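You operate a simulated robot arm through the tools that you are given. There is no shell and no other tool. Be economical: measure what you need, move in short steps, check, and stop when the job is done.

The job below is to be done with a simulated two-armed robot. You get a single attempt, and the scene is never put back.

TASK
Turn the units dial of the blue resistance box to 8 ohm. Switch the inner right green lever on. Take the yellow block and put it on the teal book. Switch the volt meter switch on. Take the mouse on the top of the long table and put it away on the top of the right front desk. Switch the power switch of the read-out box on. Push the left drawer of the big table shut. Put the name tag labelled "Devika" from the top of the left front desk on the top of the right front desk and the name tag that says "Emre" on top of the small black tub. Take the perforated cover and put it on the purple book. Take the resistor block from the top of the right back desk and put it on the top of the right front desk. Open the top drawer of the back drawer unit, take the yellow tape roll from there and put it on the top of the corner table, then shut the drawer. Lift the back flap of the low brown carton open. Any order will do.

It is judged by the outcome, as a careful person would: the job done as asked, and still so three seconds after it is handed in. It fails if anything else is knocked over, pushed out of place, dropped, spilled or broken. A push-on lid holds only when it is set on centred and level and pressed home; a screw cap is set on level and turned clockwise until tight.

THE ROBOT
Two 7-joint arms with two-finger parallel grippers on one trunk, on a base that drives. Base frame: it is fixed to the floor where the robot stands at the start and does not move with it; the origin is under the middle of the robot, x ahead of it, y to its left, z up. Readings come in cm, degrees, newtons and seconds.
The left shoulder is at the start at [-8.2, 11.9, 85.1], the right one opposite. With the tool pointing down near the work surface each hand reaches from about 10 to 54 cm from the robot's upright axis, wherever it stands, measured 20 degrees to its own side. Places, roughly: back flap of the low brown carton [-370, 350, 50]; inner right green lever [50, -40, 40]; left drawer of the big table [-310, -160, 70]; mouse (7x11x4 cm) [-200, -140, 70]; name tag [-275, 25, 75]; perforated cover (9x13x7 cm) [-310, 120, 80]; power switch of the read-out box [-290, -180, 100]; purple book [50, 25, 125]; resistor block [-75, 275, 75]; small black tub (8x8x8 cm) [-260, 30, 80]; teal book [50, 50, 125]; top drawer of the back drawer unit [-120, 230, 50]; top of the corner table [40, -50, 70]; top of the right front desk [-70, 140, 70]; units dial of the blue resistance box [70, -40, 40]; volt meter switch [-70, -120, 80]; yellow block (5x5x5 cm) [-30, -80, 80]; yellow tape roll (7x7x3 cm) [-130, 220, 50]. Payload 3.43 kg a hand.
The TCP of each hand is the grasp point between the finger pads, 3 cm short of the fingertips. In the tool frame z runs along the fingers and y along their closing line. The gripper opens to 9.4 cm. The fingers are 2.8 cm wide and 1 cm thick; the gripper's body (5 by 9.6 cm) begins 5.5 cm behind the TCP.
Orientation is told as [roll, pitch, yaw] about the base's x, y, z axes, in that order, counted from this pose: with the fingers straight down and closing along the base's y, the tool's x points along the base's -x, its y along +y and its z along -z.

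THE INTERFACE
- The arms move only by the tool send_rows. It takes "left_moves", "right_moves" or both (then of equal length, played together; a hand with none holds still); each is a list of rows, each a list of 7 numbers: the shift along the tool's x, y, z in cm, then the turn, a rotation vector about the tool's x, y, z in degrees, then the gripper command, from -1 (fully open) to 1 (shut), values between in proportion. In form: [[dx, dy, dz, wx, wy, wz, grip], ...]. A call has 1 to 10 rows; each row is the pose to reach, as a shift and turn from the pose commanded when the call began, along the tool's axes at that moment. Each row takes 0.2 s and may step no farther than 5 cm and 8.6 degrees from the row before; otherwise, or with a gripper value out of range, the whole call is refused. Where a pose cannot be reached the arm comes as near as it can. A force on the tool above 40 N (or 10 N above the force at the start of the call, whichever is more), or a blocked arm, ends the call early, and 0.2 s more pass. The fingers move at their own pace (about 15.3 cm/s each) and stop on an object; they squeeze with about 43 N. The grip force told is the motor's: it shows also when the fingers shut on nothing. Time passes only in rows, and 0.2 s behind the last, so rows that repeat a pose let the fingers close. It gives the time, the measured TCP pose, the force on the tool (base axes), the opening and the grip force at its end, in the units of the frame above (readings bear some noise), with the torque about the TCP (base axes, N m) and any sound that the robot's microphone picked up.
- Cameras (640 x 400 px; columns grow to the right, rows downward): "scene" is now at [1.83, -1.03, 154.36]; the picture's right is [-0.14, -0.99, 0.00], its down [-0.88, 0.13, -0.46] and it looks along [0.46, -0.07, -0.89] (base axes); focal length 214 px, centre (320, 200). "left" rides on the left gripper at [7.6, -1.4, -10.2] in its tool frame; the picture's right is [0.18, 0.98, 0.00], its down [-0.75, 0.14, -0.64] and it looks along [-0.63, 0.12, 0.77] (tool axes); focal length 243 px, centre (320, 200). "right" rides on the right gripper at [7.6, 1.4, -10.2] in its tool frame; the picture's right is [-0.18, 0.98, 0.00], its down [-0.75, -0.14, -0.64] and it looks along [-0.63, -0.12, 0.77] (tool axes); focal length 243 px, centre (320, 200). There is no depth. A picture from a camera that has moved, and an enlarged one, comes with that camera's place and axes in the base frame and with its lens.
- grab_frame(camera): a new picture of that camera. The clock stands still meanwhile.
- raise_lower(by): slides the trunk up (or, below 0, down) by that many cm; the arms and the scene camera ride with it, the base frame stays. It gives what a move gives, with no picture.
- steer(legs): drives the robot by 1 to 6 legs, each [ahead, left, turn to the left] in cm, cm and degrees, along the robot's own axes; the way and the turn of a leg run together, so that a leg with both is an arc; at most 150 cm and 180 degrees a leg. The arms and the cameras ride along, it lands a little off, and it stops where it bumps. It gives what a move gives.
- pan_tilt(pan, tilt): turns the head with the scene camera to pan (to the left, within 143 degrees either way) and tilt (down, from -29 to 69), counted from straight ahead of the robot. It gives what a move gives.
- close_up(camera, box): a new picture of the part [left, top, right, bottom] of that camera's present view, enlarged. The clock stands still meanwhile.
- close_job(): hands the job in; it is judged then, once.

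Work in short steps. Places have to be worked out from the pictures, the camera data and where the tool is seen: move nearer, look again, correct. Check each grasp and each placing, and mend what went wrong. You have 546 turns and 346 pictures in all, those below and enlarged ones among them. Open the grippers and draw the arms clear of the work before you hand the job in, unless the task says otherwise; then end with one line.

The tools are called after "Call:" as a command line: name --argument value ..., lists and objects as JSON in quotes. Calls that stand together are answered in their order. send_rows: Moves the arms, as the interface text tells. Its arguments: {"type":"object","properties":{"left_moves":{"type":"array","items":{"type":"array","items":{"type":"number"}}},"right_moves":{"type":"array","items":{"type":"array","items":{"type":"number"}}}},"required":[]} The other tools are called the same way: raise_lower (by) slides the trunk up or down; steer (legs) drives the base; pan_tilt (pan, tilt) turns the head that bears the scene camera; grab_frame (camera) takes a picture; close_up (camera, box) takes an enlarged picture of a part of a camera's view; close_job () hands the job in.

At the start:

```text
clock: 0.0
left_eef_pos: [36.04, -3.61, 99.95]
left_tcp_rot: [0.0, 0.0, 0.0]
left_contact_force: [0.2, 0.5, -1.1]
left_wrist_torque: [-0.02, -0.02, -0.02]
left_grip_width: 9.4
left_finger_force: 0.0
right_eef_pos: [26.08, -34.14, 100.06]
right_tcp_rot: [0.0, 0.0, 0.1]
right_contact_force: [0.2, -0.7, -0.2]
right_wrist_torque: [-0.04, 0.0, -0.03]
right_grip_width: 9.4
right_finger_force: 0.0
trunk travel left (down, up): [-27.5, 6.0]
robot x, y, heading: [-0.22, -0.36, 0.1]
head pan, tilt: [-8.2, 62.6]
```

scene: 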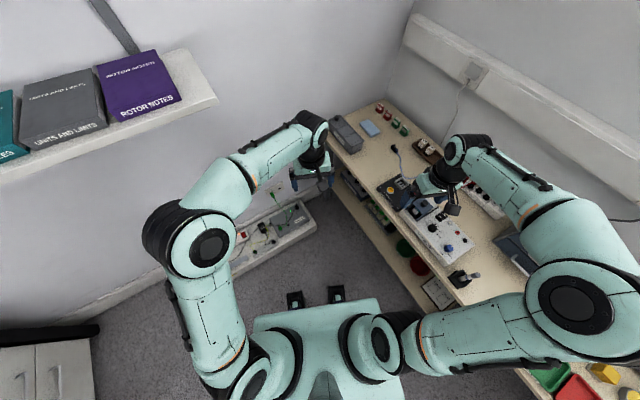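
right: 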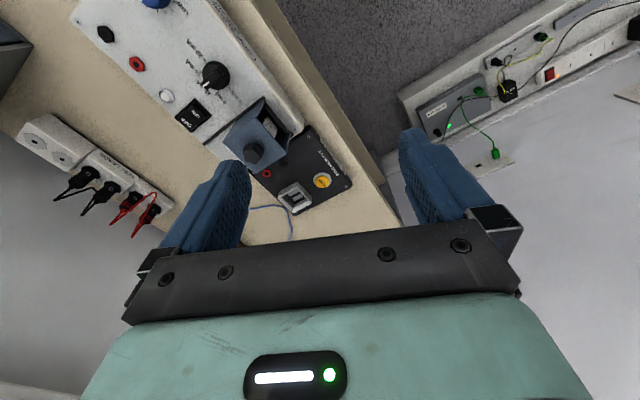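
left: 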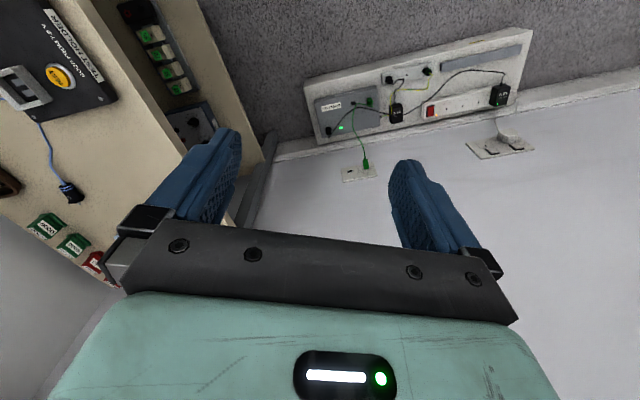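

I start by surveying the room with the head camera.

Call:
pan_tilt --pan -40 --tilt 45

Call:
grab_frame --camera "scene"

Call:
pan_tilt --pan -110 --tilt 30

Call:
grab_frame --camera "scene"

Call:
pan_tilt --pan 110 --tilt 30

Call:
grab_frame --camera "scene"

Call:
pan_tilt --pan 40 --tilt 25

Call:
grab_frame --camera "scene"

```text
clock: 1.0
left_eef_pos: [36.18, -3.65, 99.94]
left_tcp_rot: [0.0, 0.0, 0.0]
left_contact_force: [0.1, 0.3, 0.1]
left_wrist_torque: [-0.04, 0.0, 0.0]
left_grip_width: 9.38
left_finger_force: 0.0
right_eef_pos: [25.96, -34.17, 99.98]
right_tcp_rot: [0.1, 0.0, 0.0]
right_contact_force: [0.7, 0.5, 0.6]
right_wrist_torque: [0.01, 0.0, 0.02]
right_grip_width: 9.41
right_finger_force: 0.0
trunk travel left (down, up): [-27.5, 6.0]
robot x, y, heading: [-0.31, -0.24, -0.1]
head pan, tilt: [-40.0, 45.0]
```

```text
342 pictures are left
camera scene: at [1.77, -5.35, 156.6], right [-0.64, -0.77, 0.0], down [-0.54, 0.45, -0.71], along [0.54, -0.45, -0.71], focal length 214 px, centre (320, 200)
```

scene: 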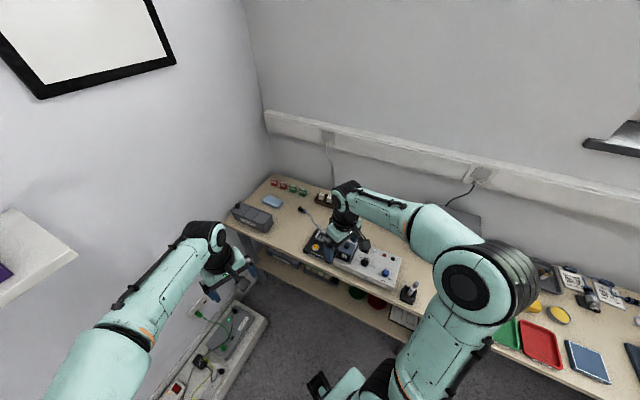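

```text
clock: 2.4
left_eef_pos: [36.17, -3.63, 99.98]
left_tcp_rot: [-0.1, 0.0, 0.0]
left_contact_force: [0.1, 0.7, 0.2]
left_wrist_torque: [-0.01, 0.0, 0.01]
left_grip_width: 9.37
left_finger_force: 0.0
right_eef_pos: [25.98, -34.2, 100.07]
right_tcp_rot: [-0.1, 0.0, 0.0]
right_contact_force: [0.1, 0.9, -0.5]
right_wrist_torque: [0.01, -0.04, 0.01]
right_grip_width: 9.4
right_finger_force: 0.2
trunk travel left (down, up): [-27.5, 6.0]
robot x, y, heading: [-0.22, -0.01, 0.3]
head pan, tilt: [-110.0, 30.0]
```

```text
341 pictures are left
camera scene: at [-7.56, -8.63, 158.86], right [-0.94, 0.34, 0.0], down [0.17, 0.47, -0.87], along [-0.3, -0.81, -0.5], focal length 214 px, centre (320, 200)
```

scene: 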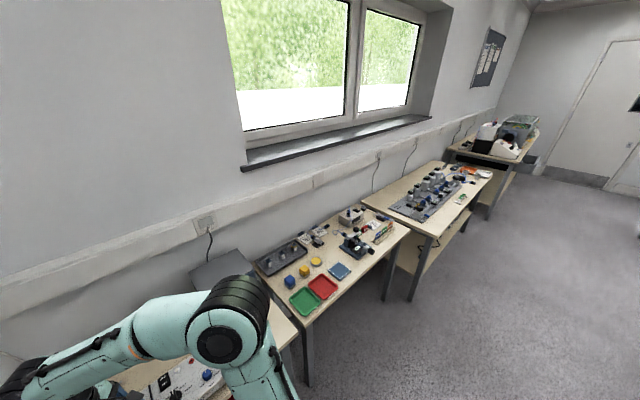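

```text
clock: 5.5
left_eef_pos: [36.14, -3.57, 99.95]
left_tcp_rot: [0.0, 0.0, 0.0]
left_contact_force: [0.3, -0.2, -0.9]
left_wrist_torque: [0.06, -0.02, -0.04]
left_grip_width: 9.42
left_finger_force: 0.1
right_eef_pos: [25.97, -34.25, 100.08]
right_tcp_rot: [0.0, 0.0, 0.1]
right_contact_force: [0.2, -0.7, 0.3]
right_wrist_torque: [0.01, 0.01, 0.02]
right_grip_width: 9.39
right_finger_force: 0.1
trunk travel left (down, up): [-27.5, 6.0]
robot x, y, heading: [-0.04, -0.24, 0.2]
head pan, tilt: [110.0, 30.0]
```

```text
340 pictures are left
camera scene: at [-7.56, 8.37, 158.86], right [0.94, 0.34, 0.0], down [0.17, -0.47, -0.87], along [-0.3, 0.81, -0.5], focal length 214 px, centre (320, 200)
```

scene: 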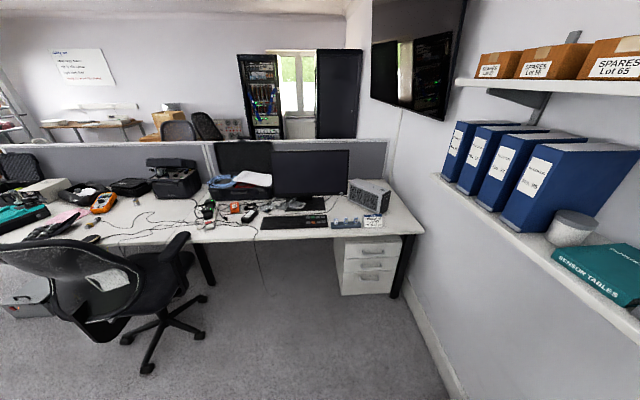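

```text
clock: 7.0
left_eef_pos: [36.1, -3.56, 100.0]
left_tcp_rot: [0.0, 0.0, 0.0]
left_contact_force: [0.0, 0.5, 0.1]
left_wrist_torque: [0.01, 0.01, 0.0]
left_grip_width: 9.4
left_finger_force: 0.1
right_eef_pos: [25.96, -34.39, 100.03]
right_tcp_rot: [-0.1, 0.0, 0.0]
right_contact_force: [0.2, 0.1, 0.6]
right_wrist_torque: [0.0, -0.01, 0.03]
right_grip_width: 9.41
right_finger_force: 0.0
trunk travel left (down, up): [-27.5, 6.0]
robot x, y, heading: [-0.13, 0.04, -0.1]
head pan, tilt: [40.0, 25.0]
```

```text
339 pictures are left
camera scene: at [2.58, 5.8, 159.66], right [0.64, -0.77, 0.0], down [-0.32, -0.27, -0.91], along [0.69, 0.58, -0.42], focal length 214 px, centre (320, 200)
```

scene: 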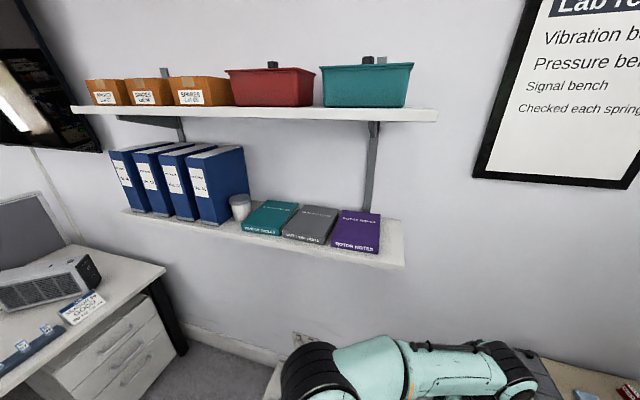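

Now the view behind.

Call:
pan_tilt --pan 143 --tilt 20

Call:
grab_frame --camera "scene"

Call:
pan_tilt --pan -143 --tilt 20

Call:
grab_frame --camera "scene"

```text
clock: 8.8
left_eef_pos: [36.22, -3.55, 100.0]
left_tcp_rot: [0.0, 0.0, 0.0]
left_contact_force: [-0.1, -0.4, 0.0]
left_wrist_torque: [0.0, 0.02, -0.01]
left_grip_width: 9.41
left_finger_force: 0.0
right_eef_pos: [25.94, -34.28, 99.94]
right_tcp_rot: [0.0, 0.1, 0.1]
right_contact_force: [0.1, 0.2, 0.3]
right_wrist_torque: [-0.01, -0.04, 0.02]
right_grip_width: 9.38
right_finger_force: 0.1
trunk travel left (down, up): [-27.5, 6.0]
robot x, y, heading: [-0.07, 0.18, -0.0]
head pan, tilt: [143.0, 20.0]
```

```text
338 pictures are left
camera scene: at [-11.9, 5.48, 160.47], right [0.6, 0.8, 0.0], down [0.27, -0.21, -0.94], along [-0.75, 0.57, -0.34], focal length 214 px, centre (320, 200)
```

scene: 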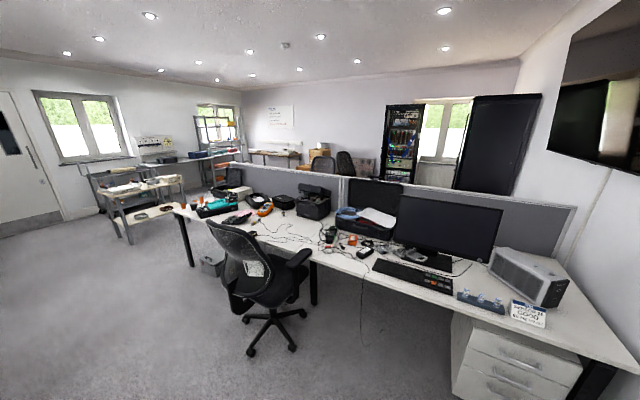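

```text
clock: 12.7
left_eef_pos: [36.08, -3.65, 100.0]
left_tcp_rot: [0.0, 0.0, 0.0]
left_contact_force: [0.1, -0.2, -0.8]
left_wrist_torque: [0.03, 0.03, 0.01]
left_grip_width: 9.4
left_finger_force: 0.1
right_eef_pos: [26.04, -34.07, 100.14]
right_tcp_rot: [-0.1, 0.0, 0.0]
right_contact_force: [-0.1, 0.2, -0.2]
right_wrist_torque: [0.03, 0.01, -0.04]
right_grip_width: 9.39
right_finger_force: 0.0
trunk travel left (down, up): [-27.5, 6.0]
robot x, y, heading: [0.09, 0.15, -0.1]
head pan, tilt: [-143.0, 20.0]
```

```text
337 pictures are left
camera scene: at [-11.91, -5.74, 160.47], right [-0.6, 0.8, 0.0], down [0.27, 0.21, -0.94], along [-0.75, -0.57, -0.34], focal length 214 px, centre (320, 200)
```

scene: 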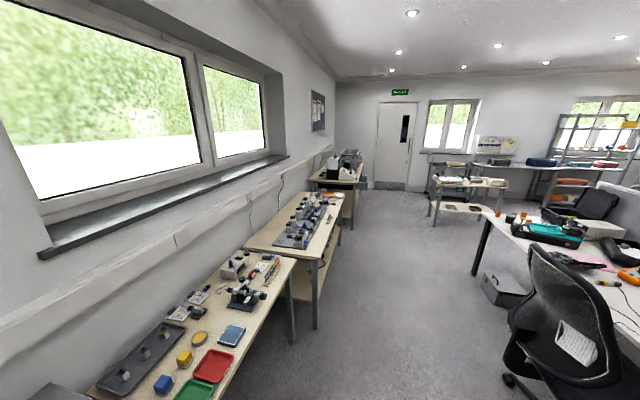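

The lower shelf of the corner table holds the green levers and the box. I'll back up and turn to face it (−y).

Call:
steer --legs '[[-20, 25, 0], [0, 0, -90]]'

Call:
pan_tilt --pan 30 --tilt 35

Call:
grab_frame --camera "scene"

```text
clock: 19.3
left_eef_pos: [-23.9, -11.61, 99.95]
left_tcp_rot: [0.1, 0.0, -90.2]
left_contact_force: [0.1, 0.2, 0.0]
left_wrist_torque: [0.01, -0.01, -0.01]
left_grip_width: 9.38
left_finger_force: 0.1
right_eef_pos: [-54.3, -1.18, 99.83]
right_tcp_rot: [0.0, 0.1, -90.2]
right_contact_force: [-0.3, 0.3, -0.5]
right_wrist_torque: [-0.02, -0.01, 0.03]
right_grip_width: 9.39
right_finger_force: 0.0
trunk travel left (down, up): [-27.5, 6.0]
robot x, y, heading: [-19.85, 24.49, -90.1]
head pan, tilt: [-143.0, 20.0]
```

```text
clock: 21.9
left_eef_pos: [-23.9, -11.64, 100.08]
left_tcp_rot: [0.0, 0.0, -90.1]
left_contact_force: [-0.7, -1.2, -0.1]
left_wrist_torque: [0.01, -0.03, 0.01]
left_grip_width: 9.4
left_finger_force: 0.0
right_eef_pos: [-54.47, -1.21, 100.07]
right_tcp_rot: [0.0, 0.0, -90.2]
right_contact_force: [0.8, 0.4, 0.1]
right_wrist_torque: [-0.05, -0.04, -0.01]
right_grip_width: 9.38
right_finger_force: 0.0
trunk travel left (down, up): [-27.5, 6.0]
robot x, y, heading: [-20.02, 24.86, -90.4]
head pan, tilt: [30.0, 35.0]
```

```text
336 pictures are left
camera scene: at [-15.81, 21.25, 158.08], right [-0.87, -0.5, 0.0], down [-0.28, 0.5, -0.82], along [0.41, -0.71, -0.57], focal length 214 px, centre (320, 200)
```

scene: 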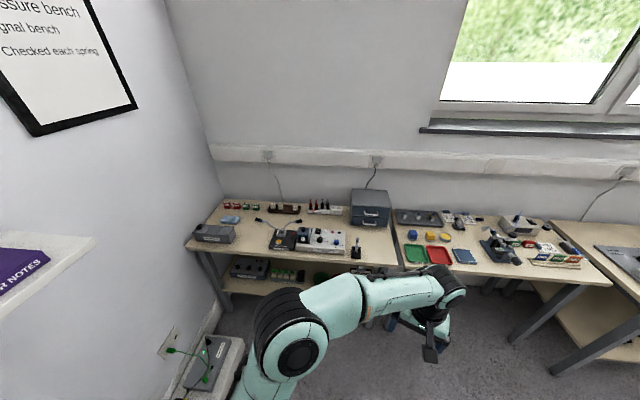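

I'll drive a little toward +x and look down-left to see the floor obstacle and the shelf.

Call:
steer --legs '[[0, 30, 0]]'

Call:
pan_tilt --pan 40 --tilt 62

Call:
grab_frame --camera "scene"

Call:
grab_frame --camera "left"

```text
clock: 25.1
left_eef_pos: [5.95, -11.63, 100.04]
left_tcp_rot: [0.1, -0.1, -90.4]
left_contact_force: [0.7, 0.0, -0.1]
left_wrist_torque: [0.01, 0.0, -0.04]
left_grip_width: 9.41
left_finger_force: 0.0
right_eef_pos: [-24.6, -1.25, 100.03]
right_tcp_rot: [0.1, 0.0, -90.4]
right_contact_force: [0.6, -0.4, 0.0]
right_wrist_torque: [-0.02, 0.01, -0.05]
right_grip_width: 9.41
right_finger_force: 0.0
trunk travel left (down, up): [-27.5, 6.0]
robot x, y, heading: [9.81, 24.38, -90.6]
head pan, tilt: [30.0, 35.0]
```

```text
clock: 26.0
left_eef_pos: [5.96, -11.65, 99.91]
left_tcp_rot: [0.0, 0.0, -90.4]
left_contact_force: [0.0, 0.3, -0.8]
left_wrist_torque: [0.01, -0.01, 0.04]
left_grip_width: 9.41
left_finger_force: 0.1
right_eef_pos: [-24.57, -1.25, 100.12]
right_tcp_rot: [0.0, 0.0, -90.4]
right_contact_force: [-0.4, -0.6, -0.1]
right_wrist_torque: [0.01, 0.01, 0.01]
right_grip_width: 9.39
right_finger_force: 0.0
trunk travel left (down, up): [-27.5, 6.0]
robot x, y, heading: [10.13, 24.53, -90.5]
head pan, tilt: [40.0, 62.0]
```

```text
335 pictures are left
camera scene: at [13.83, 23.77, 154.43], right [-0.77, -0.64, 0.0], down [-0.56, 0.68, -0.47], along [0.3, -0.36, -0.88], focal length 214 px, centre (320, 200)
```

scene: 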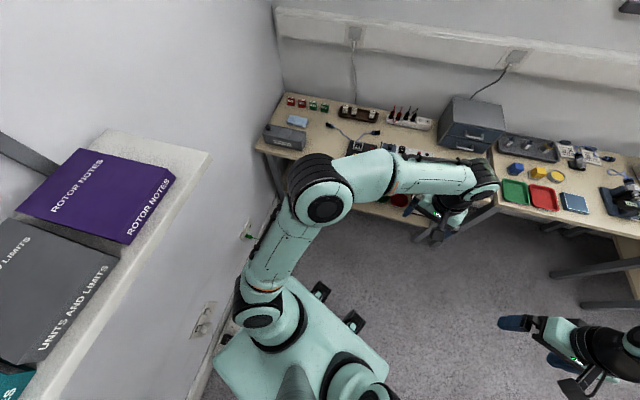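

```text
334 pictures are left
camera left: at [4.54, -4.11, 110.25], right [0.98, 0.18, 0.0], down [0.14, -0.75, 0.64], along [0.11, -0.63, -0.77], focal length 243 px, centre (320, 200)
```

left: 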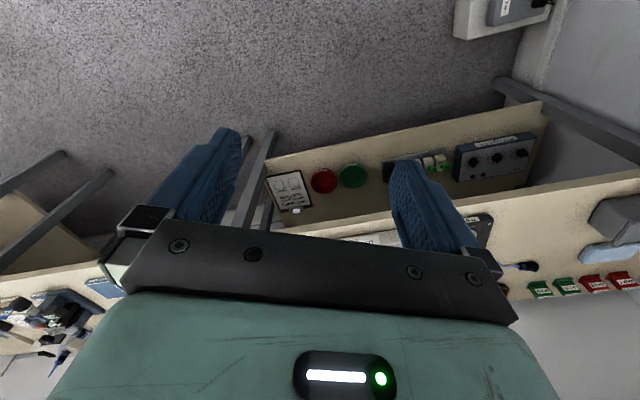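

The furniture is rotated ~22° from the base frame. I'll turn to heading −68° and move in front of the levers, with trunk lowered.

Call:
steer --legs '[[0, 0, 22.5], [14, 2, 0]]'

Call:
send_rows --left_moves '[[0, 0, 0, 0, 0, 8.5, -1], [0, 0, 0, 0, 0, 17, -1], [0, 0, 0, 0, 0, 25.5, -1], [0, 0, 0, 0, 0, 34, -1], [0, 0, 0, 0, 0, 42.5, -1], [0, 0, 0, 0, 0, 51, -1], [0, 0, 0, 0, 0, 59.5, -1], [0, 0, 0, 0, 0, 68, -1], [0, 0, 0, 0, 0, 76.5, -1], [0, 0, 0, 0, 0, 85, -1]]'

Call:
send_rows --left_moves '[[0, 0, 0, 0, 0, 8.5, -1], [0, 0, 0, 0, 0, 17, -1], [0, 0, 0, 0, 0, 25.5, -1], [0, 0, 0, 0, 0, 34, -1], [0, 0, 0, 0, 0, 42.5, -1], [0, 0, 0, 0, 0, 51, -1], [0, 0, 0, 0, 0, 59.5, -1], [0, 0, 0, 0, 0, 68, -1], [0, 0, 0, 0, 0, 76.5, -1], [0, 0, 0, 0, 0, 85, -1]]'

```text
clock: 28.5
left_eef_pos: [26.3, -23.3, 99.94]
left_tcp_rot: [0.0, 0.1, -68.1]
left_contact_force: [-0.6, -1.0, -0.2]
left_wrist_torque: [-0.02, 0.03, 0.02]
left_grip_width: 9.4
left_finger_force: 0.0
right_eef_pos: [-5.95, -25.34, 100.05]
right_tcp_rot: [0.0, 0.2, -68.2]
right_contact_force: [0.3, -0.4, 0.6]
right_wrist_torque: [0.05, 0.0, -0.01]
right_grip_width: 9.41
right_finger_force: 0.0
trunk travel left (down, up): [-27.5, 6.0]
robot x, y, heading: [16.15, 11.63, -67.8]
head pan, tilt: [40.0, 62.0]
```

```text
clock: 30.7
left_eef_pos: [26.11, -23.19, 99.88]
left_tcp_rot: [0.1, 0.0, -153.3]
left_contact_force: [0.1, 0.0, 0.7]
left_wrist_torque: [0.04, -0.03, 0.0]
left_grip_width: 9.41
left_finger_force: 0.0
right_eef_pos: [-5.98, -25.31, 99.88]
right_tcp_rot: [0.0, 0.0, -68.0]
right_contact_force: [-0.2, -0.3, 0.0]
right_wrist_torque: [-0.02, -0.01, 0.03]
right_grip_width: 9.39
right_finger_force: 0.1
trunk travel left (down, up): [-27.5, 6.0]
robot x, y, heading: [16.21, 11.68, -68.0]
head pan, tilt: [40.0, 62.0]
```

```text
clock: 32.9
left_eef_pos: [26.2, -23.36, 99.98]
left_tcp_rot: [-0.1, 0.1, 121.7]
left_contact_force: [-0.1, -0.6, -0.6]
left_wrist_torque: [0.01, -0.01, 0.0]
left_grip_width: 9.4
left_finger_force: 0.1
right_eef_pos: [-5.91, -25.13, 99.97]
right_tcp_rot: [0.0, 0.0, -68.1]
right_contact_force: [0.4, -0.1, -0.4]
right_wrist_torque: [0.0, -0.02, -0.03]
right_grip_width: 9.42
right_finger_force: 0.1
trunk travel left (down, up): [-27.5, 6.0]
robot x, y, heading: [15.88, 11.6, -68.5]
head pan, tilt: [40.0, 62.0]
```

Wrist flip works. Now finish yaw and pitch the hand forward.

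Call:
send_rows --left_moves '[[0, 0, 0, 0, 0, 5, -1], [0, 0, 0, 0, 0, 9.8, 0]]'

Call:
send_rows --left_moves '[[0, 0, 0, 0, 8.5, 0, 1], [0, 0, 0, 0, 17, 0, 1], [0, 0, 0, 0, 25.5, 0, 1], [0, 0, 0, 0, 34, 0, 1], [0, 0, 0, 0, 42.5, 0, 1], [0, 0, 0, 0, 51, 0, 1], [0, 0, 0, 0, 59.5, 0, 1], [0, 0, 0, 0, 68, 0, 1], [0, 0, 0, 0, 76.5, 0, 1], [0, 0, 0, 0, 85, 0, 1]]'

Call:
raise_lower --by -25

Call:
grab_frame --camera "left"

Call:
grab_frame --camera "scene"

```text
clock: 33.5
left_eef_pos: [26.16, -23.33, 100.16]
left_tcp_rot: [0.0, -0.1, 112.1]
left_contact_force: [0.6, 0.0, 0.5]
left_wrist_torque: [-0.02, 0.0, 0.0]
left_grip_width: 4.7
left_finger_force: 0.0
right_eef_pos: [-5.98, -25.27, 99.95]
right_tcp_rot: [0.0, 0.0, -68.0]
right_contact_force: [0.2, -0.2, 0.4]
right_wrist_torque: [0.01, 0.03, 0.0]
right_grip_width: 9.4
right_finger_force: 0.1
trunk travel left (down, up): [-27.5, 6.0]
robot x, y, heading: [15.93, 12.03, -68.2]
head pan, tilt: [40.0, 62.0]
```

```text
clock: 35.7
left_eef_pos: [26.16, -23.33, 99.98]
left_tcp_rot: [1.2, 85.2, 113.2]
left_contact_force: [0.5, -0.8, -0.3]
left_wrist_torque: [-0.01, 0.02, -0.01]
left_grip_width: 0.0
left_finger_force: 32.8
right_eef_pos: [-5.95, -25.33, 99.99]
right_tcp_rot: [-0.1, 0.0, -68.1]
right_contact_force: [0.1, 1.1, -1.4]
right_wrist_torque: [0.05, 0.04, 0.01]
right_grip_width: 9.38
right_finger_force: 0.0
trunk travel left (down, up): [-27.5, 6.0]
robot x, y, heading: [16.15, 11.78, -68.1]
head pan, tilt: [40.0, 62.0]
```

```text
clock: 38.3
left_eef_pos: [26.31, -23.33, 75.05]
left_tcp_rot: [0.2, 85.0, 112.3]
left_contact_force: [-1.1, 0.9, -0.6]
left_wrist_torque: [0.02, -0.03, 0.04]
left_grip_width: 0.0
left_finger_force: 32.7
right_eef_pos: [-5.86, -25.24, 75.02]
right_tcp_rot: [0.1, 0.0, -68.1]
right_contact_force: [0.3, 0.2, 0.3]
right_wrist_torque: [0.0, -0.01, -0.01]
right_grip_width: 9.41
right_finger_force: 0.1
trunk travel left (down, up): [-2.5, 31.0]
robot x, y, heading: [16.19, 11.46, -68.3]
head pan, tilt: [40.0, 62.0]
```

```text
333 pictures are left
camera left: at [23.99, -13.94, 83.5], right [-0.9, -0.38, 0.18], down [-0.4, 0.6, -0.69], along [0.16, -0.7, -0.7], focal length 243 px, centre (320, 200)
```

left: 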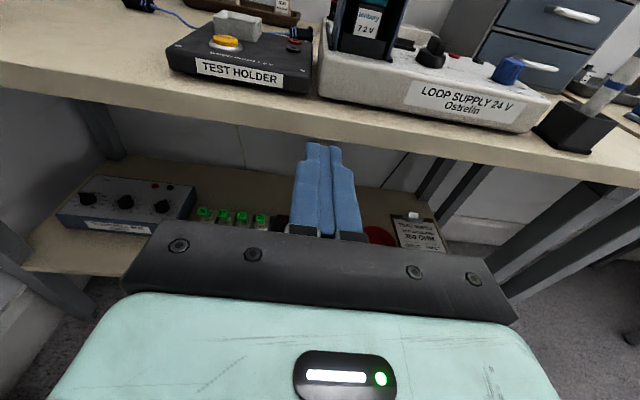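

```text
332 pictures are left
camera scene: at [21.78, 8.31, 128.61], right [-0.47, -0.88, 0.0], down [-0.78, 0.42, -0.47], along [0.41, -0.22, -0.88], focal length 214 px, centre (320, 200)
```

scene: 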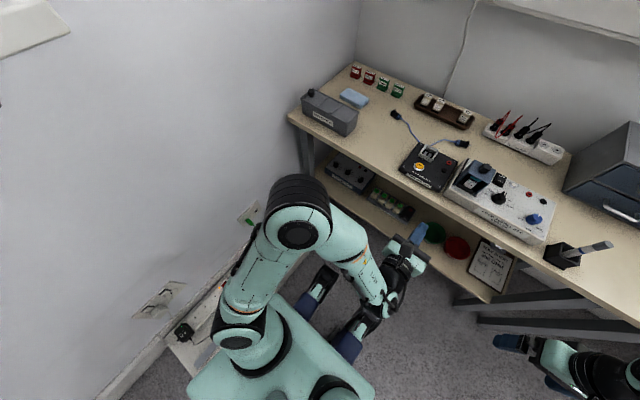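

Excellent view. Close-up on the box and levers.

Call:
close_up --camera "left" --box '[40, 160, 300, 260]'

```text
2.46 times, centred on (170, 210) of left
camera zoom: at [23.99, -13.94, 83.5], right [-0.9, -0.38, 0.18], down [-0.4, 0.6, -0.69], along [0.16, -0.7, -0.7], focal length 597 px, centre (689, 175)
```

zoom: 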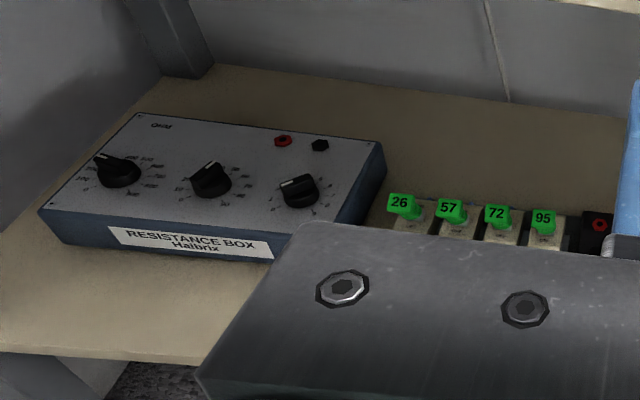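

Move the hand down and left for a nearer look at the panel.

Call:
send_rows --left_moves '[[-4, -1, 0, 0, 0, 0, 1], [-8, -2, 0, 0, 0, 0, 1], [-12, -3, 0, 0, 0, 0, 1], [-16, -4, 0, 0, 0, 0, 1]]'

Call:
grab_frame --camera "left"

```text
clock: 39.3
left_eef_pos: [29.57, -20.32, 58.84]
left_tcp_rot: [0.5, 85.0, 112.4]
left_contact_force: [0.1, -0.4, -0.2]
left_wrist_torque: [-0.01, -0.03, 0.03]
left_grip_width: 0.0
left_finger_force: 33.1
right_eef_pos: [-5.91, -25.24, 75.02]
right_tcp_rot: [0.0, -0.1, -68.1]
right_contact_force: [-0.7, -0.4, -0.3]
right_wrist_torque: [-0.02, -0.02, 0.01]
right_grip_width: 9.41
right_finger_force: 0.0
trunk travel left (down, up): [-2.5, 31.0]
robot x, y, heading: [15.95, 11.86, -67.9]
head pan, tilt: [40.0, 62.0]
```

```text
330 pictures are left
camera left: at [27.25, -10.97, 67.4], right [-0.91, -0.38, 0.18], down [-0.4, 0.6, -0.69], along [0.16, -0.7, -0.7], focal length 243 px, centre (320, 200)
```

left: 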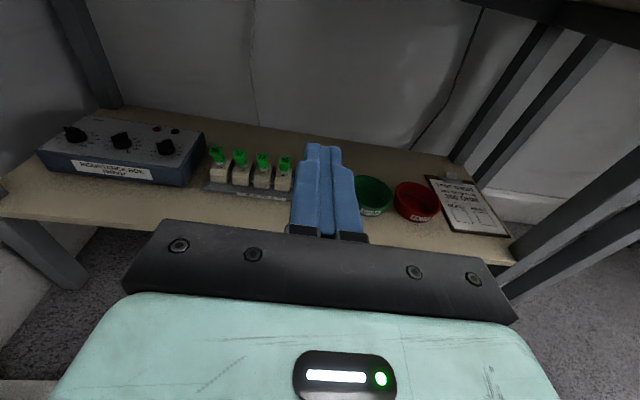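

Call:
close_up --camera "left" --box '[190, 130, 310, 205]'

Call:
close_up --camera "left" --box '[35, 110, 215, 200]'

```text
5.33 times, centred on (250, 168) of left
camera zoom: at [27.25, -10.97, 67.4], right [-0.91, -0.38, 0.18], down [-0.4, 0.6, -0.69], along [0.16, -0.7, -0.7], focal length 1294 px, centre (693, 373)
```

zoom: 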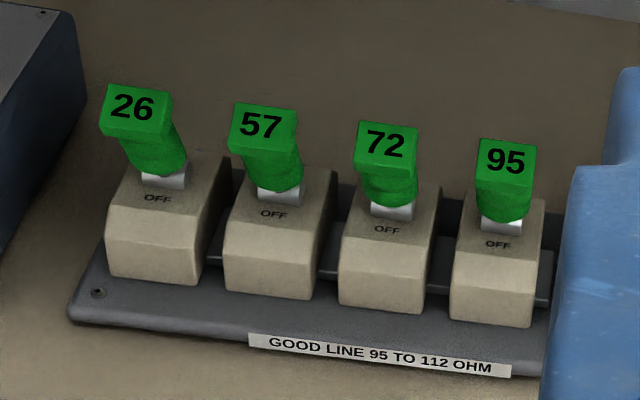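

```text
3.56 times, centred on (125, 155) of left
camera zoom: at [27.25, -10.97, 67.4], right [-0.91, -0.38, 0.18], down [-0.4, 0.6, -0.69], along [0.16, -0.7, -0.7], focal length 863 px, centre (1013, 360)
```

zoom: 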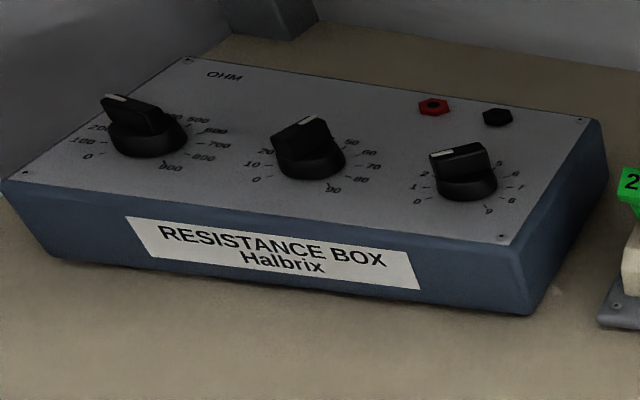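

Levers appear to lean toward the front ("OFF"); "inner right" is 72, about (48.5,-45,35). Move the closed fingers to in front of it and look again.

Call:
send_rows --left_moves '[[-3.6, -1.6, 2.3, 0, 0, 0, 1], [-7.2, -3.2, 4.6, 0, 0, 0, 1], [-10.8, -4.8, 7, 0, 0, 0, 1], [-14.4, -6.4, 9.3, 0, 0, 0, 1], [-18, -8, 11.6, 0, 0, 0, 1]]'

Call:
grab_frame --camera "left"

```text
clock: 40.5
left_eef_pos: [40.55, -26.61, 40.08]
left_tcp_rot: [0.7, 85.1, 112.9]
left_contact_force: [0.2, -0.5, -0.5]
left_wrist_torque: [0.03, 0.03, -0.02]
left_grip_width: 0.0
left_finger_force: 32.9
right_eef_pos: [-5.99, -25.2, 74.92]
right_tcp_rot: [0.0, 0.0, -68.1]
right_contact_force: [-0.3, -0.1, 0.0]
right_wrist_torque: [0.04, 0.0, 0.01]
right_grip_width: 9.39
right_finger_force: 0.0
trunk travel left (down, up): [-2.5, 31.0]
robot x, y, heading: [16.05, 11.67, -68.2]
head pan, tilt: [40.0, 62.0]
```

```text
327 pictures are left
camera left: at [38.33, -17.31, 48.51], right [-0.9, -0.38, 0.18], down [-0.4, 0.6, -0.7], along [0.16, -0.7, -0.69], focal length 243 px, centre (320, 200)
```

left: 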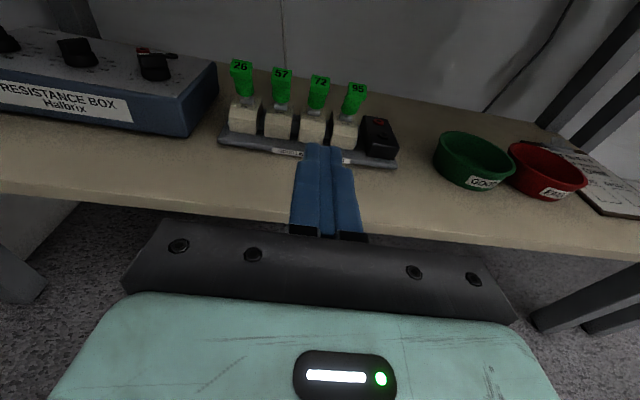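

Call:
close_up --camera "left" --box '[215, 50, 405, 170]'

```text
3.33 times, centred on (310, 110) of left
camera zoom: at [38.33, -17.31, 48.51], right [-0.9, -0.38, 0.18], down [-0.4, 0.6, -0.7], along [0.16, -0.7, -0.69], focal length 809 px, centre (353, 500)
```

zoom: 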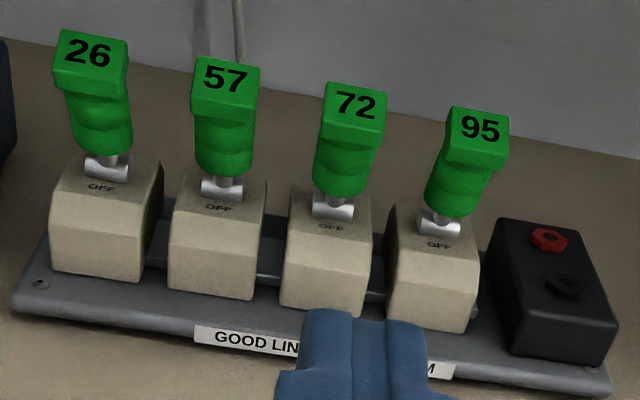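

Push straight ahead along the tool axis toward lever 72.

Call:
send_rows --left_moves '[[0, -0.2, 4.5, 0, 0, 0, 1], [0, -0.2, 9, 0, 0, 0, 1], [0, -0.2, 13, 0, 0, 0, 1]]'

Call:
close_up --camera "left" --box '[200, 50, 440, 200]'

```text
clock: 41.3
left_eef_pos: [45.65, -38.66, 38.86]
left_tcp_rot: [-0.1, 84.9, 111.9]
left_contact_force: [0.1, -0.4, -0.8]
left_wrist_torque: [0.04, 0.01, 0.04]
left_grip_width: 0.01
left_finger_force: 33.1
right_eef_pos: [-5.86, -25.18, 74.96]
right_tcp_rot: [0.0, 0.0, -68.1]
right_contact_force: [0.4, 0.2, 0.6]
right_wrist_torque: [0.02, 0.0, 0.01]
right_grip_width: 9.41
right_finger_force: 0.1
trunk travel left (down, up): [-2.5, 31.0]
robot x, y, heading: [16.09, 11.62, -67.9]
head pan, tilt: [40.0, 62.0]
```

```text
2.67 times, centred on (320, 125) of left
camera zoom: at [43.41, -29.41, 47.29], right [-0.9, -0.38, 0.18], down [-0.4, 0.6, -0.69], along [0.16, -0.7, -0.7], focal length 647 px, centre (320, 400)
```

zoom: 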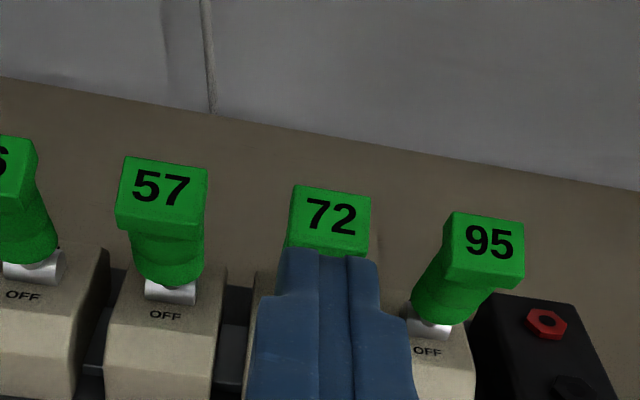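

Aligned with 72 and almost touching. Push 4 cm further in small steps.

Call:
send_rows --left_moves '[[0, 0, 1, 0, 0, 0, 1], [0, 0, 2, 0, 0, 0, 1], [0, 0, 3, 0, 0, 0, 1], [0, 0, 4, 0, 0, 0, 1]]'

Call:
close_up --camera "left" --box '[200, 50, 440, 200]'

```text
clock: 42.3
left_eef_pos: [47.17, -42.34, 38.51]
left_tcp_rot: [-0.1, 84.9, 112.1]
left_contact_force: [0.0, 0.5, 0.5]
left_wrist_torque: [0.01, 0.0, -0.03]
left_grip_width: 0.01
left_finger_force: 32.8
right_eef_pos: [-6.03, -25.12, 74.96]
right_tcp_rot: [0.0, 0.0, -68.1]
right_contact_force: [-1.1, -0.6, -0.1]
right_wrist_torque: [0.02, 0.0, 0.0]
right_grip_width: 9.4
right_finger_force: 0.1
trunk travel left (down, up): [-2.5, 31.0]
robot x, y, heading: [16.06, 11.68, -68.3]
head pan, tilt: [40.0, 62.0]
```

```text
2.67 times, centred on (320, 125) of left
camera zoom: at [44.96, -32.93, 47.01], right [-0.9, -0.39, 0.18], down [-0.4, 0.6, -0.69], along [0.16, -0.7, -0.7], focal length 647 px, centre (320, 400)
```

zoom: 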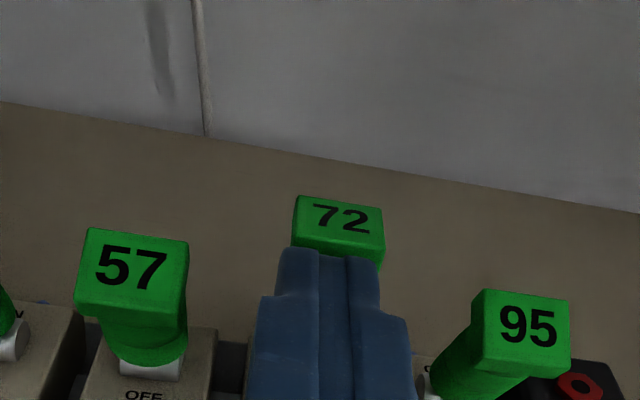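

It has tipped backward. A little further push, then retreat to check.

Call:
send_rows --left_moves '[[0, 0, 1, 0, 0, 0, 1], [0, 0, 2, 0, 0, 0, 1], [0, 0, -2, 0, 0, 0, 1], [0, 0, -6, 0, 0, 0, 1]]'

Call:
close_up --camera "left" --box '[200, 30, 440, 180]'

```text
clock: 43.3
left_eef_pos: [44.66, -36.7, 39.1]
left_tcp_rot: [0.2, 85.1, 112.1]
left_contact_force: [0.3, 0.4, -0.3]
left_wrist_torque: [0.04, -0.01, 0.01]
left_grip_width: 0.0
left_finger_force: 32.8
right_eef_pos: [-5.95, -25.25, 75.01]
right_tcp_rot: [-0.1, 0.0, -68.0]
right_contact_force: [0.2, 1.1, 0.0]
right_wrist_torque: [0.01, 0.0, -0.04]
right_grip_width: 9.38
right_finger_force: 0.0
trunk travel left (down, up): [-2.5, 31.0]
robot x, y, heading: [15.98, 11.49, -67.7]
head pan, tilt: [40.0, 62.0]
```

```text
2.67 times, centred on (320, 105) of left
camera zoom: at [42.48, -27.5, 47.5], right [-0.9, -0.38, 0.18], down [-0.4, 0.6, -0.7], along [0.16, -0.7, -0.69], focal length 647 px, centre (320, 453)
```

zoom: 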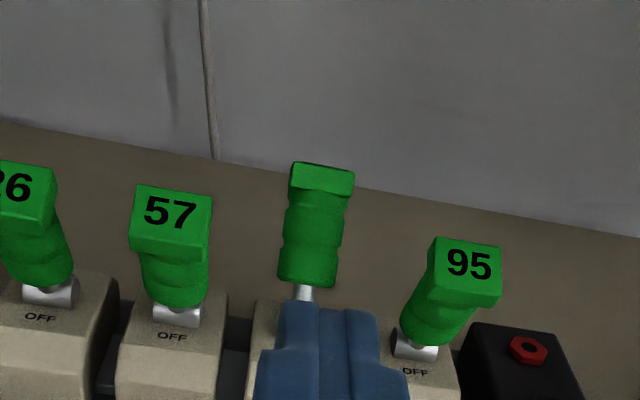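

Lever 72 is on. Retreat, shift toward the resistance box and tilt the hand down ~45° for a look.

Call:
send_rows --left_moves '[[0, 0, -5, 0, 0, 0, 1], [0.5, 0, -10, 0, 0, 0, 1], [2.5, -3, -12, 0, 0, 0, 1], [5, -6, -13, 0, -5, 0, 1], [8, -9, -14, 0, -12, 0, 1], [11, -12, -14, 0, -20, 0, 1], [13, -15, -14, 0, -27, 0, 1], [15, -17, -14, 0, -35, 0, 0]]'

Call:
grab_frame --camera "left"

```text
refused: row 2 steps farther than a row can; nothing moved
```

```text
322 pictures are left
camera left: at [42.48, -27.5, 47.5], right [-0.9, -0.38, 0.18], down [-0.4, 0.6, -0.7], along [0.16, -0.7, -0.69], focal length 243 px, centre (320, 200)
```

left: 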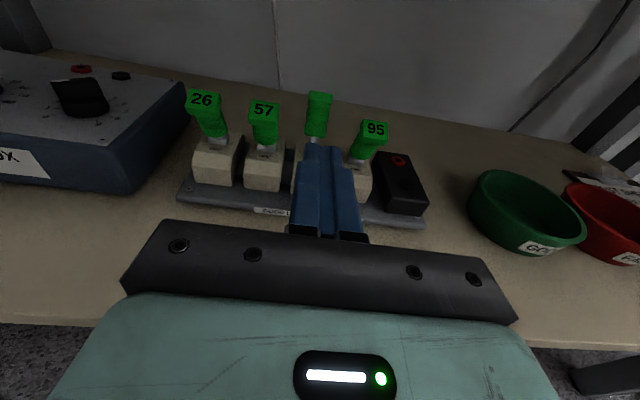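

Call:
send_rows --left_moves '[[0, 0, -4.8, 0, 0, 0, 1], [0.5, 0, -9.5, 0, 0, 0, 1], [2.5, -2.5, -12, 0, 0, 0, 1], [5, -5, -13, 0, -5, 0, 1], [8, -7.8, -14, 0, -12, 0, 1], [10, -11, -14, 0, -20, 0, 1], [12, -14, -14, 0, -27, 0, 1], [14, -17, -14, 0, -35, 0, 0]]'

Call:
grab_frame --camera "left"

```text
clock: 45.1
left_eef_pos: [48.72, -7.52, 43.46]
left_tcp_rot: [0.7, 60.8, 113.0]
left_contact_force: [0.5, 0.1, 0.6]
left_wrist_torque: [-0.02, 0.02, 0.01]
left_grip_width: 4.7
left_finger_force: 0.0
left hand out of reach, approached as far as the arm can: row 6, 7, 8
right_eef_pos: [-5.81, -25.13, 74.92]
right_tcp_rot: [0.0, -0.2, -68.1]
right_contact_force: [0.2, -0.9, 0.9]
right_wrist_torque: [-0.02, -0.05, 0.04]
right_grip_width: 9.41
right_finger_force: 0.1
trunk travel left (down, up): [-2.5, 31.0]
robot x, y, heading: [15.98, 11.4, -67.9]
head pan, tilt: [40.0, 62.0]
```

```text
321 pictures are left
camera left: at [48.2, -2.04, 55.11], right [-0.87, -0.46, 0.17], down [-0.49, 0.8, -0.34], along [0.02, -0.38, -0.92], focal length 243 px, centre (320, 200)
```

left: 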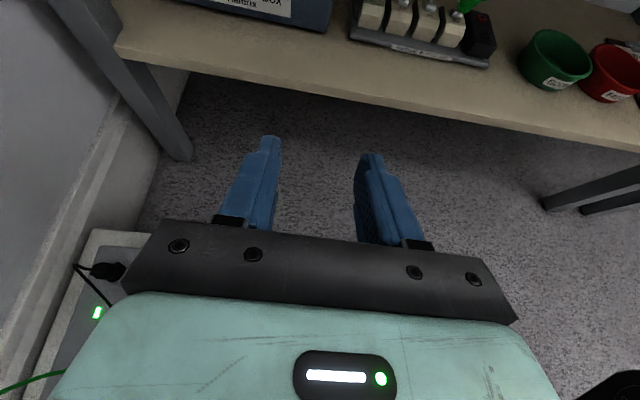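

Hand folded too near its limit; move forward/up in tool axes and see.

Call:
send_rows --left_moves '[[1.5, 0, 3.5, 0, 0, 0, 0], [3, 0, 7, 0, 0, 0, 0], [4.5, 0, 10.5, 0, 0, 0, 0]]'

Call:
grab_frame --camera "left"

```text
clock: 45.9
left_eef_pos: [48.85, -10.88, 42.03]
left_tcp_rot: [0.6, 61.1, 112.9]
left_contact_force: [0.0, -0.2, -0.4]
left_wrist_torque: [0.0, -0.01, -0.03]
left_grip_width: 4.67
left_finger_force: 0.0
left hand out of reach, approached as far as the arm can: row 1, 2, 3
right_eef_pos: [-5.87, -25.15, 75.09]
right_tcp_rot: [-0.1, 0.0, -68.1]
right_contact_force: [-0.3, -0.3, 0.5]
right_wrist_torque: [0.0, -0.02, 0.02]
right_grip_width: 9.4
right_finger_force: 0.1
trunk travel left (down, up): [-2.5, 31.0]
robot x, y, heading: [16.16, 11.72, -68.3]
head pan, tilt: [40.0, 62.0]
```

```text
320 pictures are left
camera left: at [48.29, -5.54, 53.65], right [-0.87, -0.46, 0.17], down [-0.48, 0.8, -0.35], along [0.03, -0.39, -0.92], focal length 243 px, centre (320, 200)
```

left: 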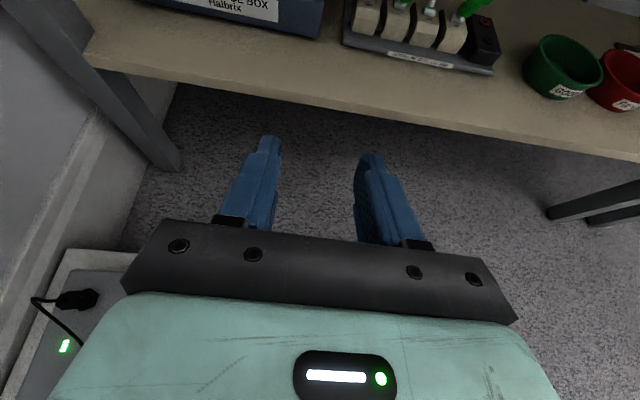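

Call:
send_rows --left_moves '[[4, 0, 0, 0, 0, 0, 0], [8, 0, 2, 0, 0, 0, 0], [12, 0, 2, 0, 0, 0, 0], [15, 0, 4, 0, 0, 0, 0]]'

```text
clock: 46.9
left_eef_pos: [48.93, -10.89, 42.14]
left_tcp_rot: [0.6, 61.1, 112.8]
left_contact_force: [-0.3, 0.6, -0.4]
left_wrist_torque: [-0.01, 0.01, 0.01]
left_grip_width: 4.73
left_finger_force: 0.1
left hand out of reach, approached as far as the arm can: row 1, 2, 3, 4
right_eef_pos: [-5.88, -25.28, 74.97]
right_tcp_rot: [-0.1, 0.0, -68.1]
right_contact_force: [-0.3, 0.4, 0.1]
right_wrist_torque: [-0.01, 0.01, 0.0]
right_grip_width: 9.41
right_finger_force: 0.0
trunk travel left (down, up): [-2.5, 31.0]
robot x, y, heading: [16.25, 12.0, -68.5]
head pan, tilt: [40.0, 62.0]
```

Stuck against a joint limit; restore pitch and move right/forward.

Call:
send_rows --left_moves '[[0, 2, 0, 0, 8, 0, 0], [0, 4, 2, 0, 16, 0, 0], [0, 6, 5, 0, 24, 0, 0], [0, 8, 8, 0, 30, 0, 0]]'

```text
clock: 47.9
left_eef_pos: [45.79, -20.33, 40.01]
left_tcp_rot: [-125.9, 86.8, -12.8]
left_contact_force: [-0.3, 0.3, -1.2]
left_wrist_torque: [-0.01, -0.01, 0.0]
left_grip_width: 4.7
left_finger_force: 0.0
right_eef_pos: [-6.0, -25.2, 75.05]
right_tcp_rot: [0.0, 0.1, -68.1]
right_contact_force: [-0.1, 0.0, 0.6]
right_wrist_torque: [0.0, 0.0, 0.02]
right_grip_width: 9.39
right_finger_force: 0.2
trunk travel left (down, up): [-2.5, 31.0]
robot x, y, heading: [16.06, 11.91, -68.1]
head pan, tilt: [40.0, 62.0]
```

Now go up, left and forward while horizontal, over the box front, then try pitching there.

Call:
send_rows --left_moves '[[2.5, -3, 2, 0, 0, 0, 0], [5, -6, 4, 0, 0, 0, 0], [8, -9, 6, 0, 0, 0, 0], [10, -10.5, 9, 0, 0, 0, 0]]'

Call:
send_rows --left_moves '[[0, 0, 1, 0, -8, 0, 0], [0, 0, 2, 0, -16, 0, 0], [0, 0, 3, 0, -24, 0, 0], [0, 0, 4, 0, -32, 0, 0]]'

Call:
grab_frame --camera "left"

```text
clock: 48.9
left_eef_pos: [57.32, -24.59, 48.08]
left_tcp_rot: [157.0, 89.3, -90.8]
left_contact_force: [0.0, -0.9, -0.5]
left_wrist_torque: [0.0, -0.01, -0.02]
left_grip_width: 4.68
left_finger_force: 0.2
right_eef_pos: [-5.98, -25.22, 75.03]
right_tcp_rot: [0.0, 0.0, -68.1]
right_contact_force: [0.8, 0.0, -0.6]
right_wrist_torque: [-0.01, -0.01, -0.02]
right_grip_width: 9.41
right_finger_force: 0.0
trunk travel left (down, up): [-2.5, 31.0]
robot x, y, heading: [15.95, 11.5, -68.1]
head pan, tilt: [40.0, 62.0]
```

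```text
clock: 49.9
left_eef_pos: [58.59, -25.75, 48.11]
left_tcp_rot: [-0.2, 75.9, 112.6]
left_contact_force: [0.3, 0.2, -0.3]
left_wrist_torque: [-0.03, 0.01, -0.01]
left_grip_width: 4.68
left_finger_force: 0.1
left hand out of reach, approached as far as the arm can: row 2, 3, 4
right_eef_pos: [-5.91, -25.21, 74.96]
right_tcp_rot: [-0.1, 0.0, -68.1]
right_contact_force: [-0.1, 0.0, 0.2]
right_wrist_torque: [0.02, -0.01, 0.01]
right_grip_width: 9.39
right_finger_force: 0.1
trunk travel left (down, up): [-2.5, 31.0]
robot x, y, heading: [16.05, 12.08, -68.0]
head pan, tilt: [40.0, 62.0]
```

```text
319 pictures are left
camera left: at [56.79, -17.88, 57.96], right [-0.89, -0.42, 0.18], down [-0.44, 0.69, -0.57], along [0.12, -0.59, -0.8], focal length 243 px, centre (320, 200)
```

left: 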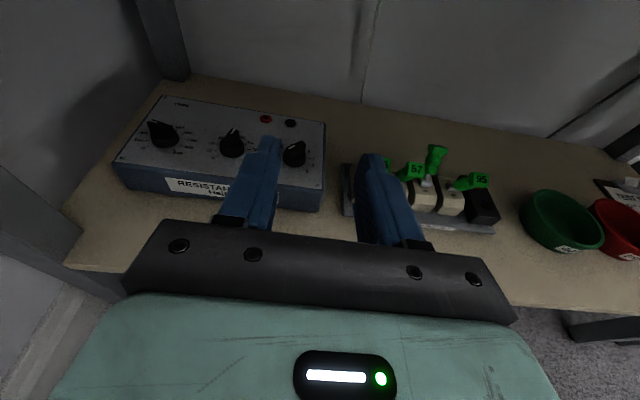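

The pitch is limited with the shoulder so low. Retract, raise the trunk 18 cm, and try again pitched.

Call:
send_rows --left_moves '[[0, 0, -4.5, 0, 0, 0, 0], [0, 2, -9, 0, 0, 0, 0], [0, 2, -12, 0, 0, 0, 0]]'

Call:
raise_lower --by 18

Call:
send_rows --left_moves '[[-2, 0, 0, 0, -8, 0, 0], [-4, 0, 0, 0, -15, 0, 0], [-7, 0, 0, 0, -21, 0, 0], [-10, 0, 0, 0, -27, 0, 0]]'

Call:
grab_frame --camera "left"

```text
clock: 50.7
left_eef_pos: [52.46, -15.83, 50.99]
left_tcp_rot: [0.0, 75.9, 112.4]
left_contact_force: [0.3, 0.7, 0.4]
left_wrist_torque: [0.05, 0.02, -0.02]
left_grip_width: 4.71
left_finger_force: 0.2
right_eef_pos: [-6.0, -25.3, 75.1]
right_tcp_rot: [0.0, -0.1, -68.1]
right_contact_force: [0.1, -0.2, 0.4]
right_wrist_torque: [-0.03, -0.02, 0.01]
right_grip_width: 9.43
right_finger_force: 0.0
trunk travel left (down, up): [-2.5, 31.0]
robot x, y, heading: [16.04, 11.73, -68.1]
head pan, tilt: [40.0, 62.0]
```

```text
clock: 52.7
left_eef_pos: [52.26, -15.78, 68.95]
left_tcp_rot: [0.0, 75.9, 112.7]
left_contact_force: [0.4, 0.6, -0.3]
left_wrist_torque: [0.0, -0.01, -0.03]
left_grip_width: 4.69
left_finger_force: 0.0
right_eef_pos: [-5.99, -25.19, 92.94]
right_tcp_rot: [0.0, 0.0, -68.1]
right_contact_force: [-0.8, 0.6, -0.3]
right_wrist_torque: [0.0, 0.03, 0.01]
right_grip_width: 9.44
right_finger_force: 0.2
trunk travel left (down, up): [-20.5, 13.0]
robot x, y, heading: [16.33, 11.58, -68.0]
head pan, tilt: [40.0, 62.0]
```

```text
clock: 53.7
left_eef_pos: [52.91, -12.16, 66.54]
left_tcp_rot: [-5.2, 69.6, 114.5]
left_contact_force: [-0.4, 0.1, 0.5]
left_wrist_torque: [-0.03, 0.0, 0.0]
left_grip_width: 4.7
left_finger_force: 0.0
left hand out of reach, approached as far as the arm can: row 1, 2, 3, 4
right_eef_pos: [-5.87, -25.18, 92.91]
right_tcp_rot: [0.0, 0.0, -68.1]
right_contact_force: [-0.5, 0.1, 0.1]
right_wrist_torque: [-0.02, 0.03, -0.01]
right_grip_width: 9.4
right_finger_force: 0.0
trunk travel left (down, up): [-20.5, 13.0]
robot x, y, heading: [15.64, 11.79, -68.0]
head pan, tilt: [40.0, 62.0]
```

```text
318 pictures are left
camera left: at [50.5, -5.67, 77.31], right [-0.83, -0.54, 0.14], down [-0.53, 0.69, -0.49], along [0.16, -0.48, -0.86], focal length 243 px, centre (320, 200)
```

left: 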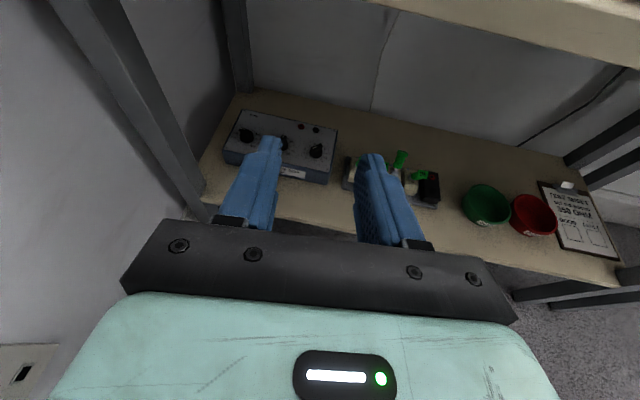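

Still limited: the left flipped wrist works better in front of the robot's centre. Move the hand toward the centre and test the pitch there.

Call:
send_rows --left_moves '[[0, 4, 0, 0, 0, 0, 0], [0, 8, 0, 0, 0, 0, 0], [0, 12, 0, 0, 0, 0, 0], [0, 16, 0, 0, 0, 0, 0], [0, 20, 0, 0, 0, 0, 0]]'

Call:
send_rows --left_moves '[[0, 0, 0, 0, -6, 0, 0], [0, 0, 0, 0, -12, 0, 0], [0, 0, 0, 0, -18, 0, 0], [0, 0, 0, 0, -24, 0, 0]]'

```text
clock: 54.9
left_eef_pos: [35.75, -22.18, 65.89]
left_tcp_rot: [-5.0, 69.7, 114.4]
left_contact_force: [-0.3, 0.3, 0.7]
left_wrist_torque: [0.01, -0.02, 0.02]
left_grip_width: 4.69
left_finger_force: 0.0
right_eef_pos: [-6.02, -25.18, 92.94]
right_tcp_rot: [0.0, -0.1, -68.2]
right_contact_force: [0.7, 0.0, -1.0]
right_wrist_torque: [0.02, 0.03, 0.02]
right_grip_width: 9.39
right_finger_force: 0.2
trunk travel left (down, up): [-20.5, 13.0]
robot x, y, heading: [16.19, 11.7, -68.0]
head pan, tilt: [40.0, 62.0]
```

```text
clock: 55.9
left_eef_pos: [35.75, -22.07, 65.98]
left_tcp_rot: [-2.4, 45.6, 117.3]
left_contact_force: [0.8, 0.6, -1.2]
left_wrist_torque: [0.03, -0.02, 0.01]
left_grip_width: 4.7
left_finger_force: 0.1
right_eef_pos: [-5.89, -25.22, 93.1]
right_tcp_rot: [0.0, 0.0, -68.1]
right_contact_force: [0.1, -0.2, -0.1]
right_wrist_torque: [-0.02, -0.02, -0.02]
right_grip_width: 9.4
right_finger_force: 0.0
trunk travel left (down, up): [-20.5, 13.0]
robot x, y, heading: [15.97, 11.64, -68.0]
head pan, tilt: [40.0, 62.0]
```

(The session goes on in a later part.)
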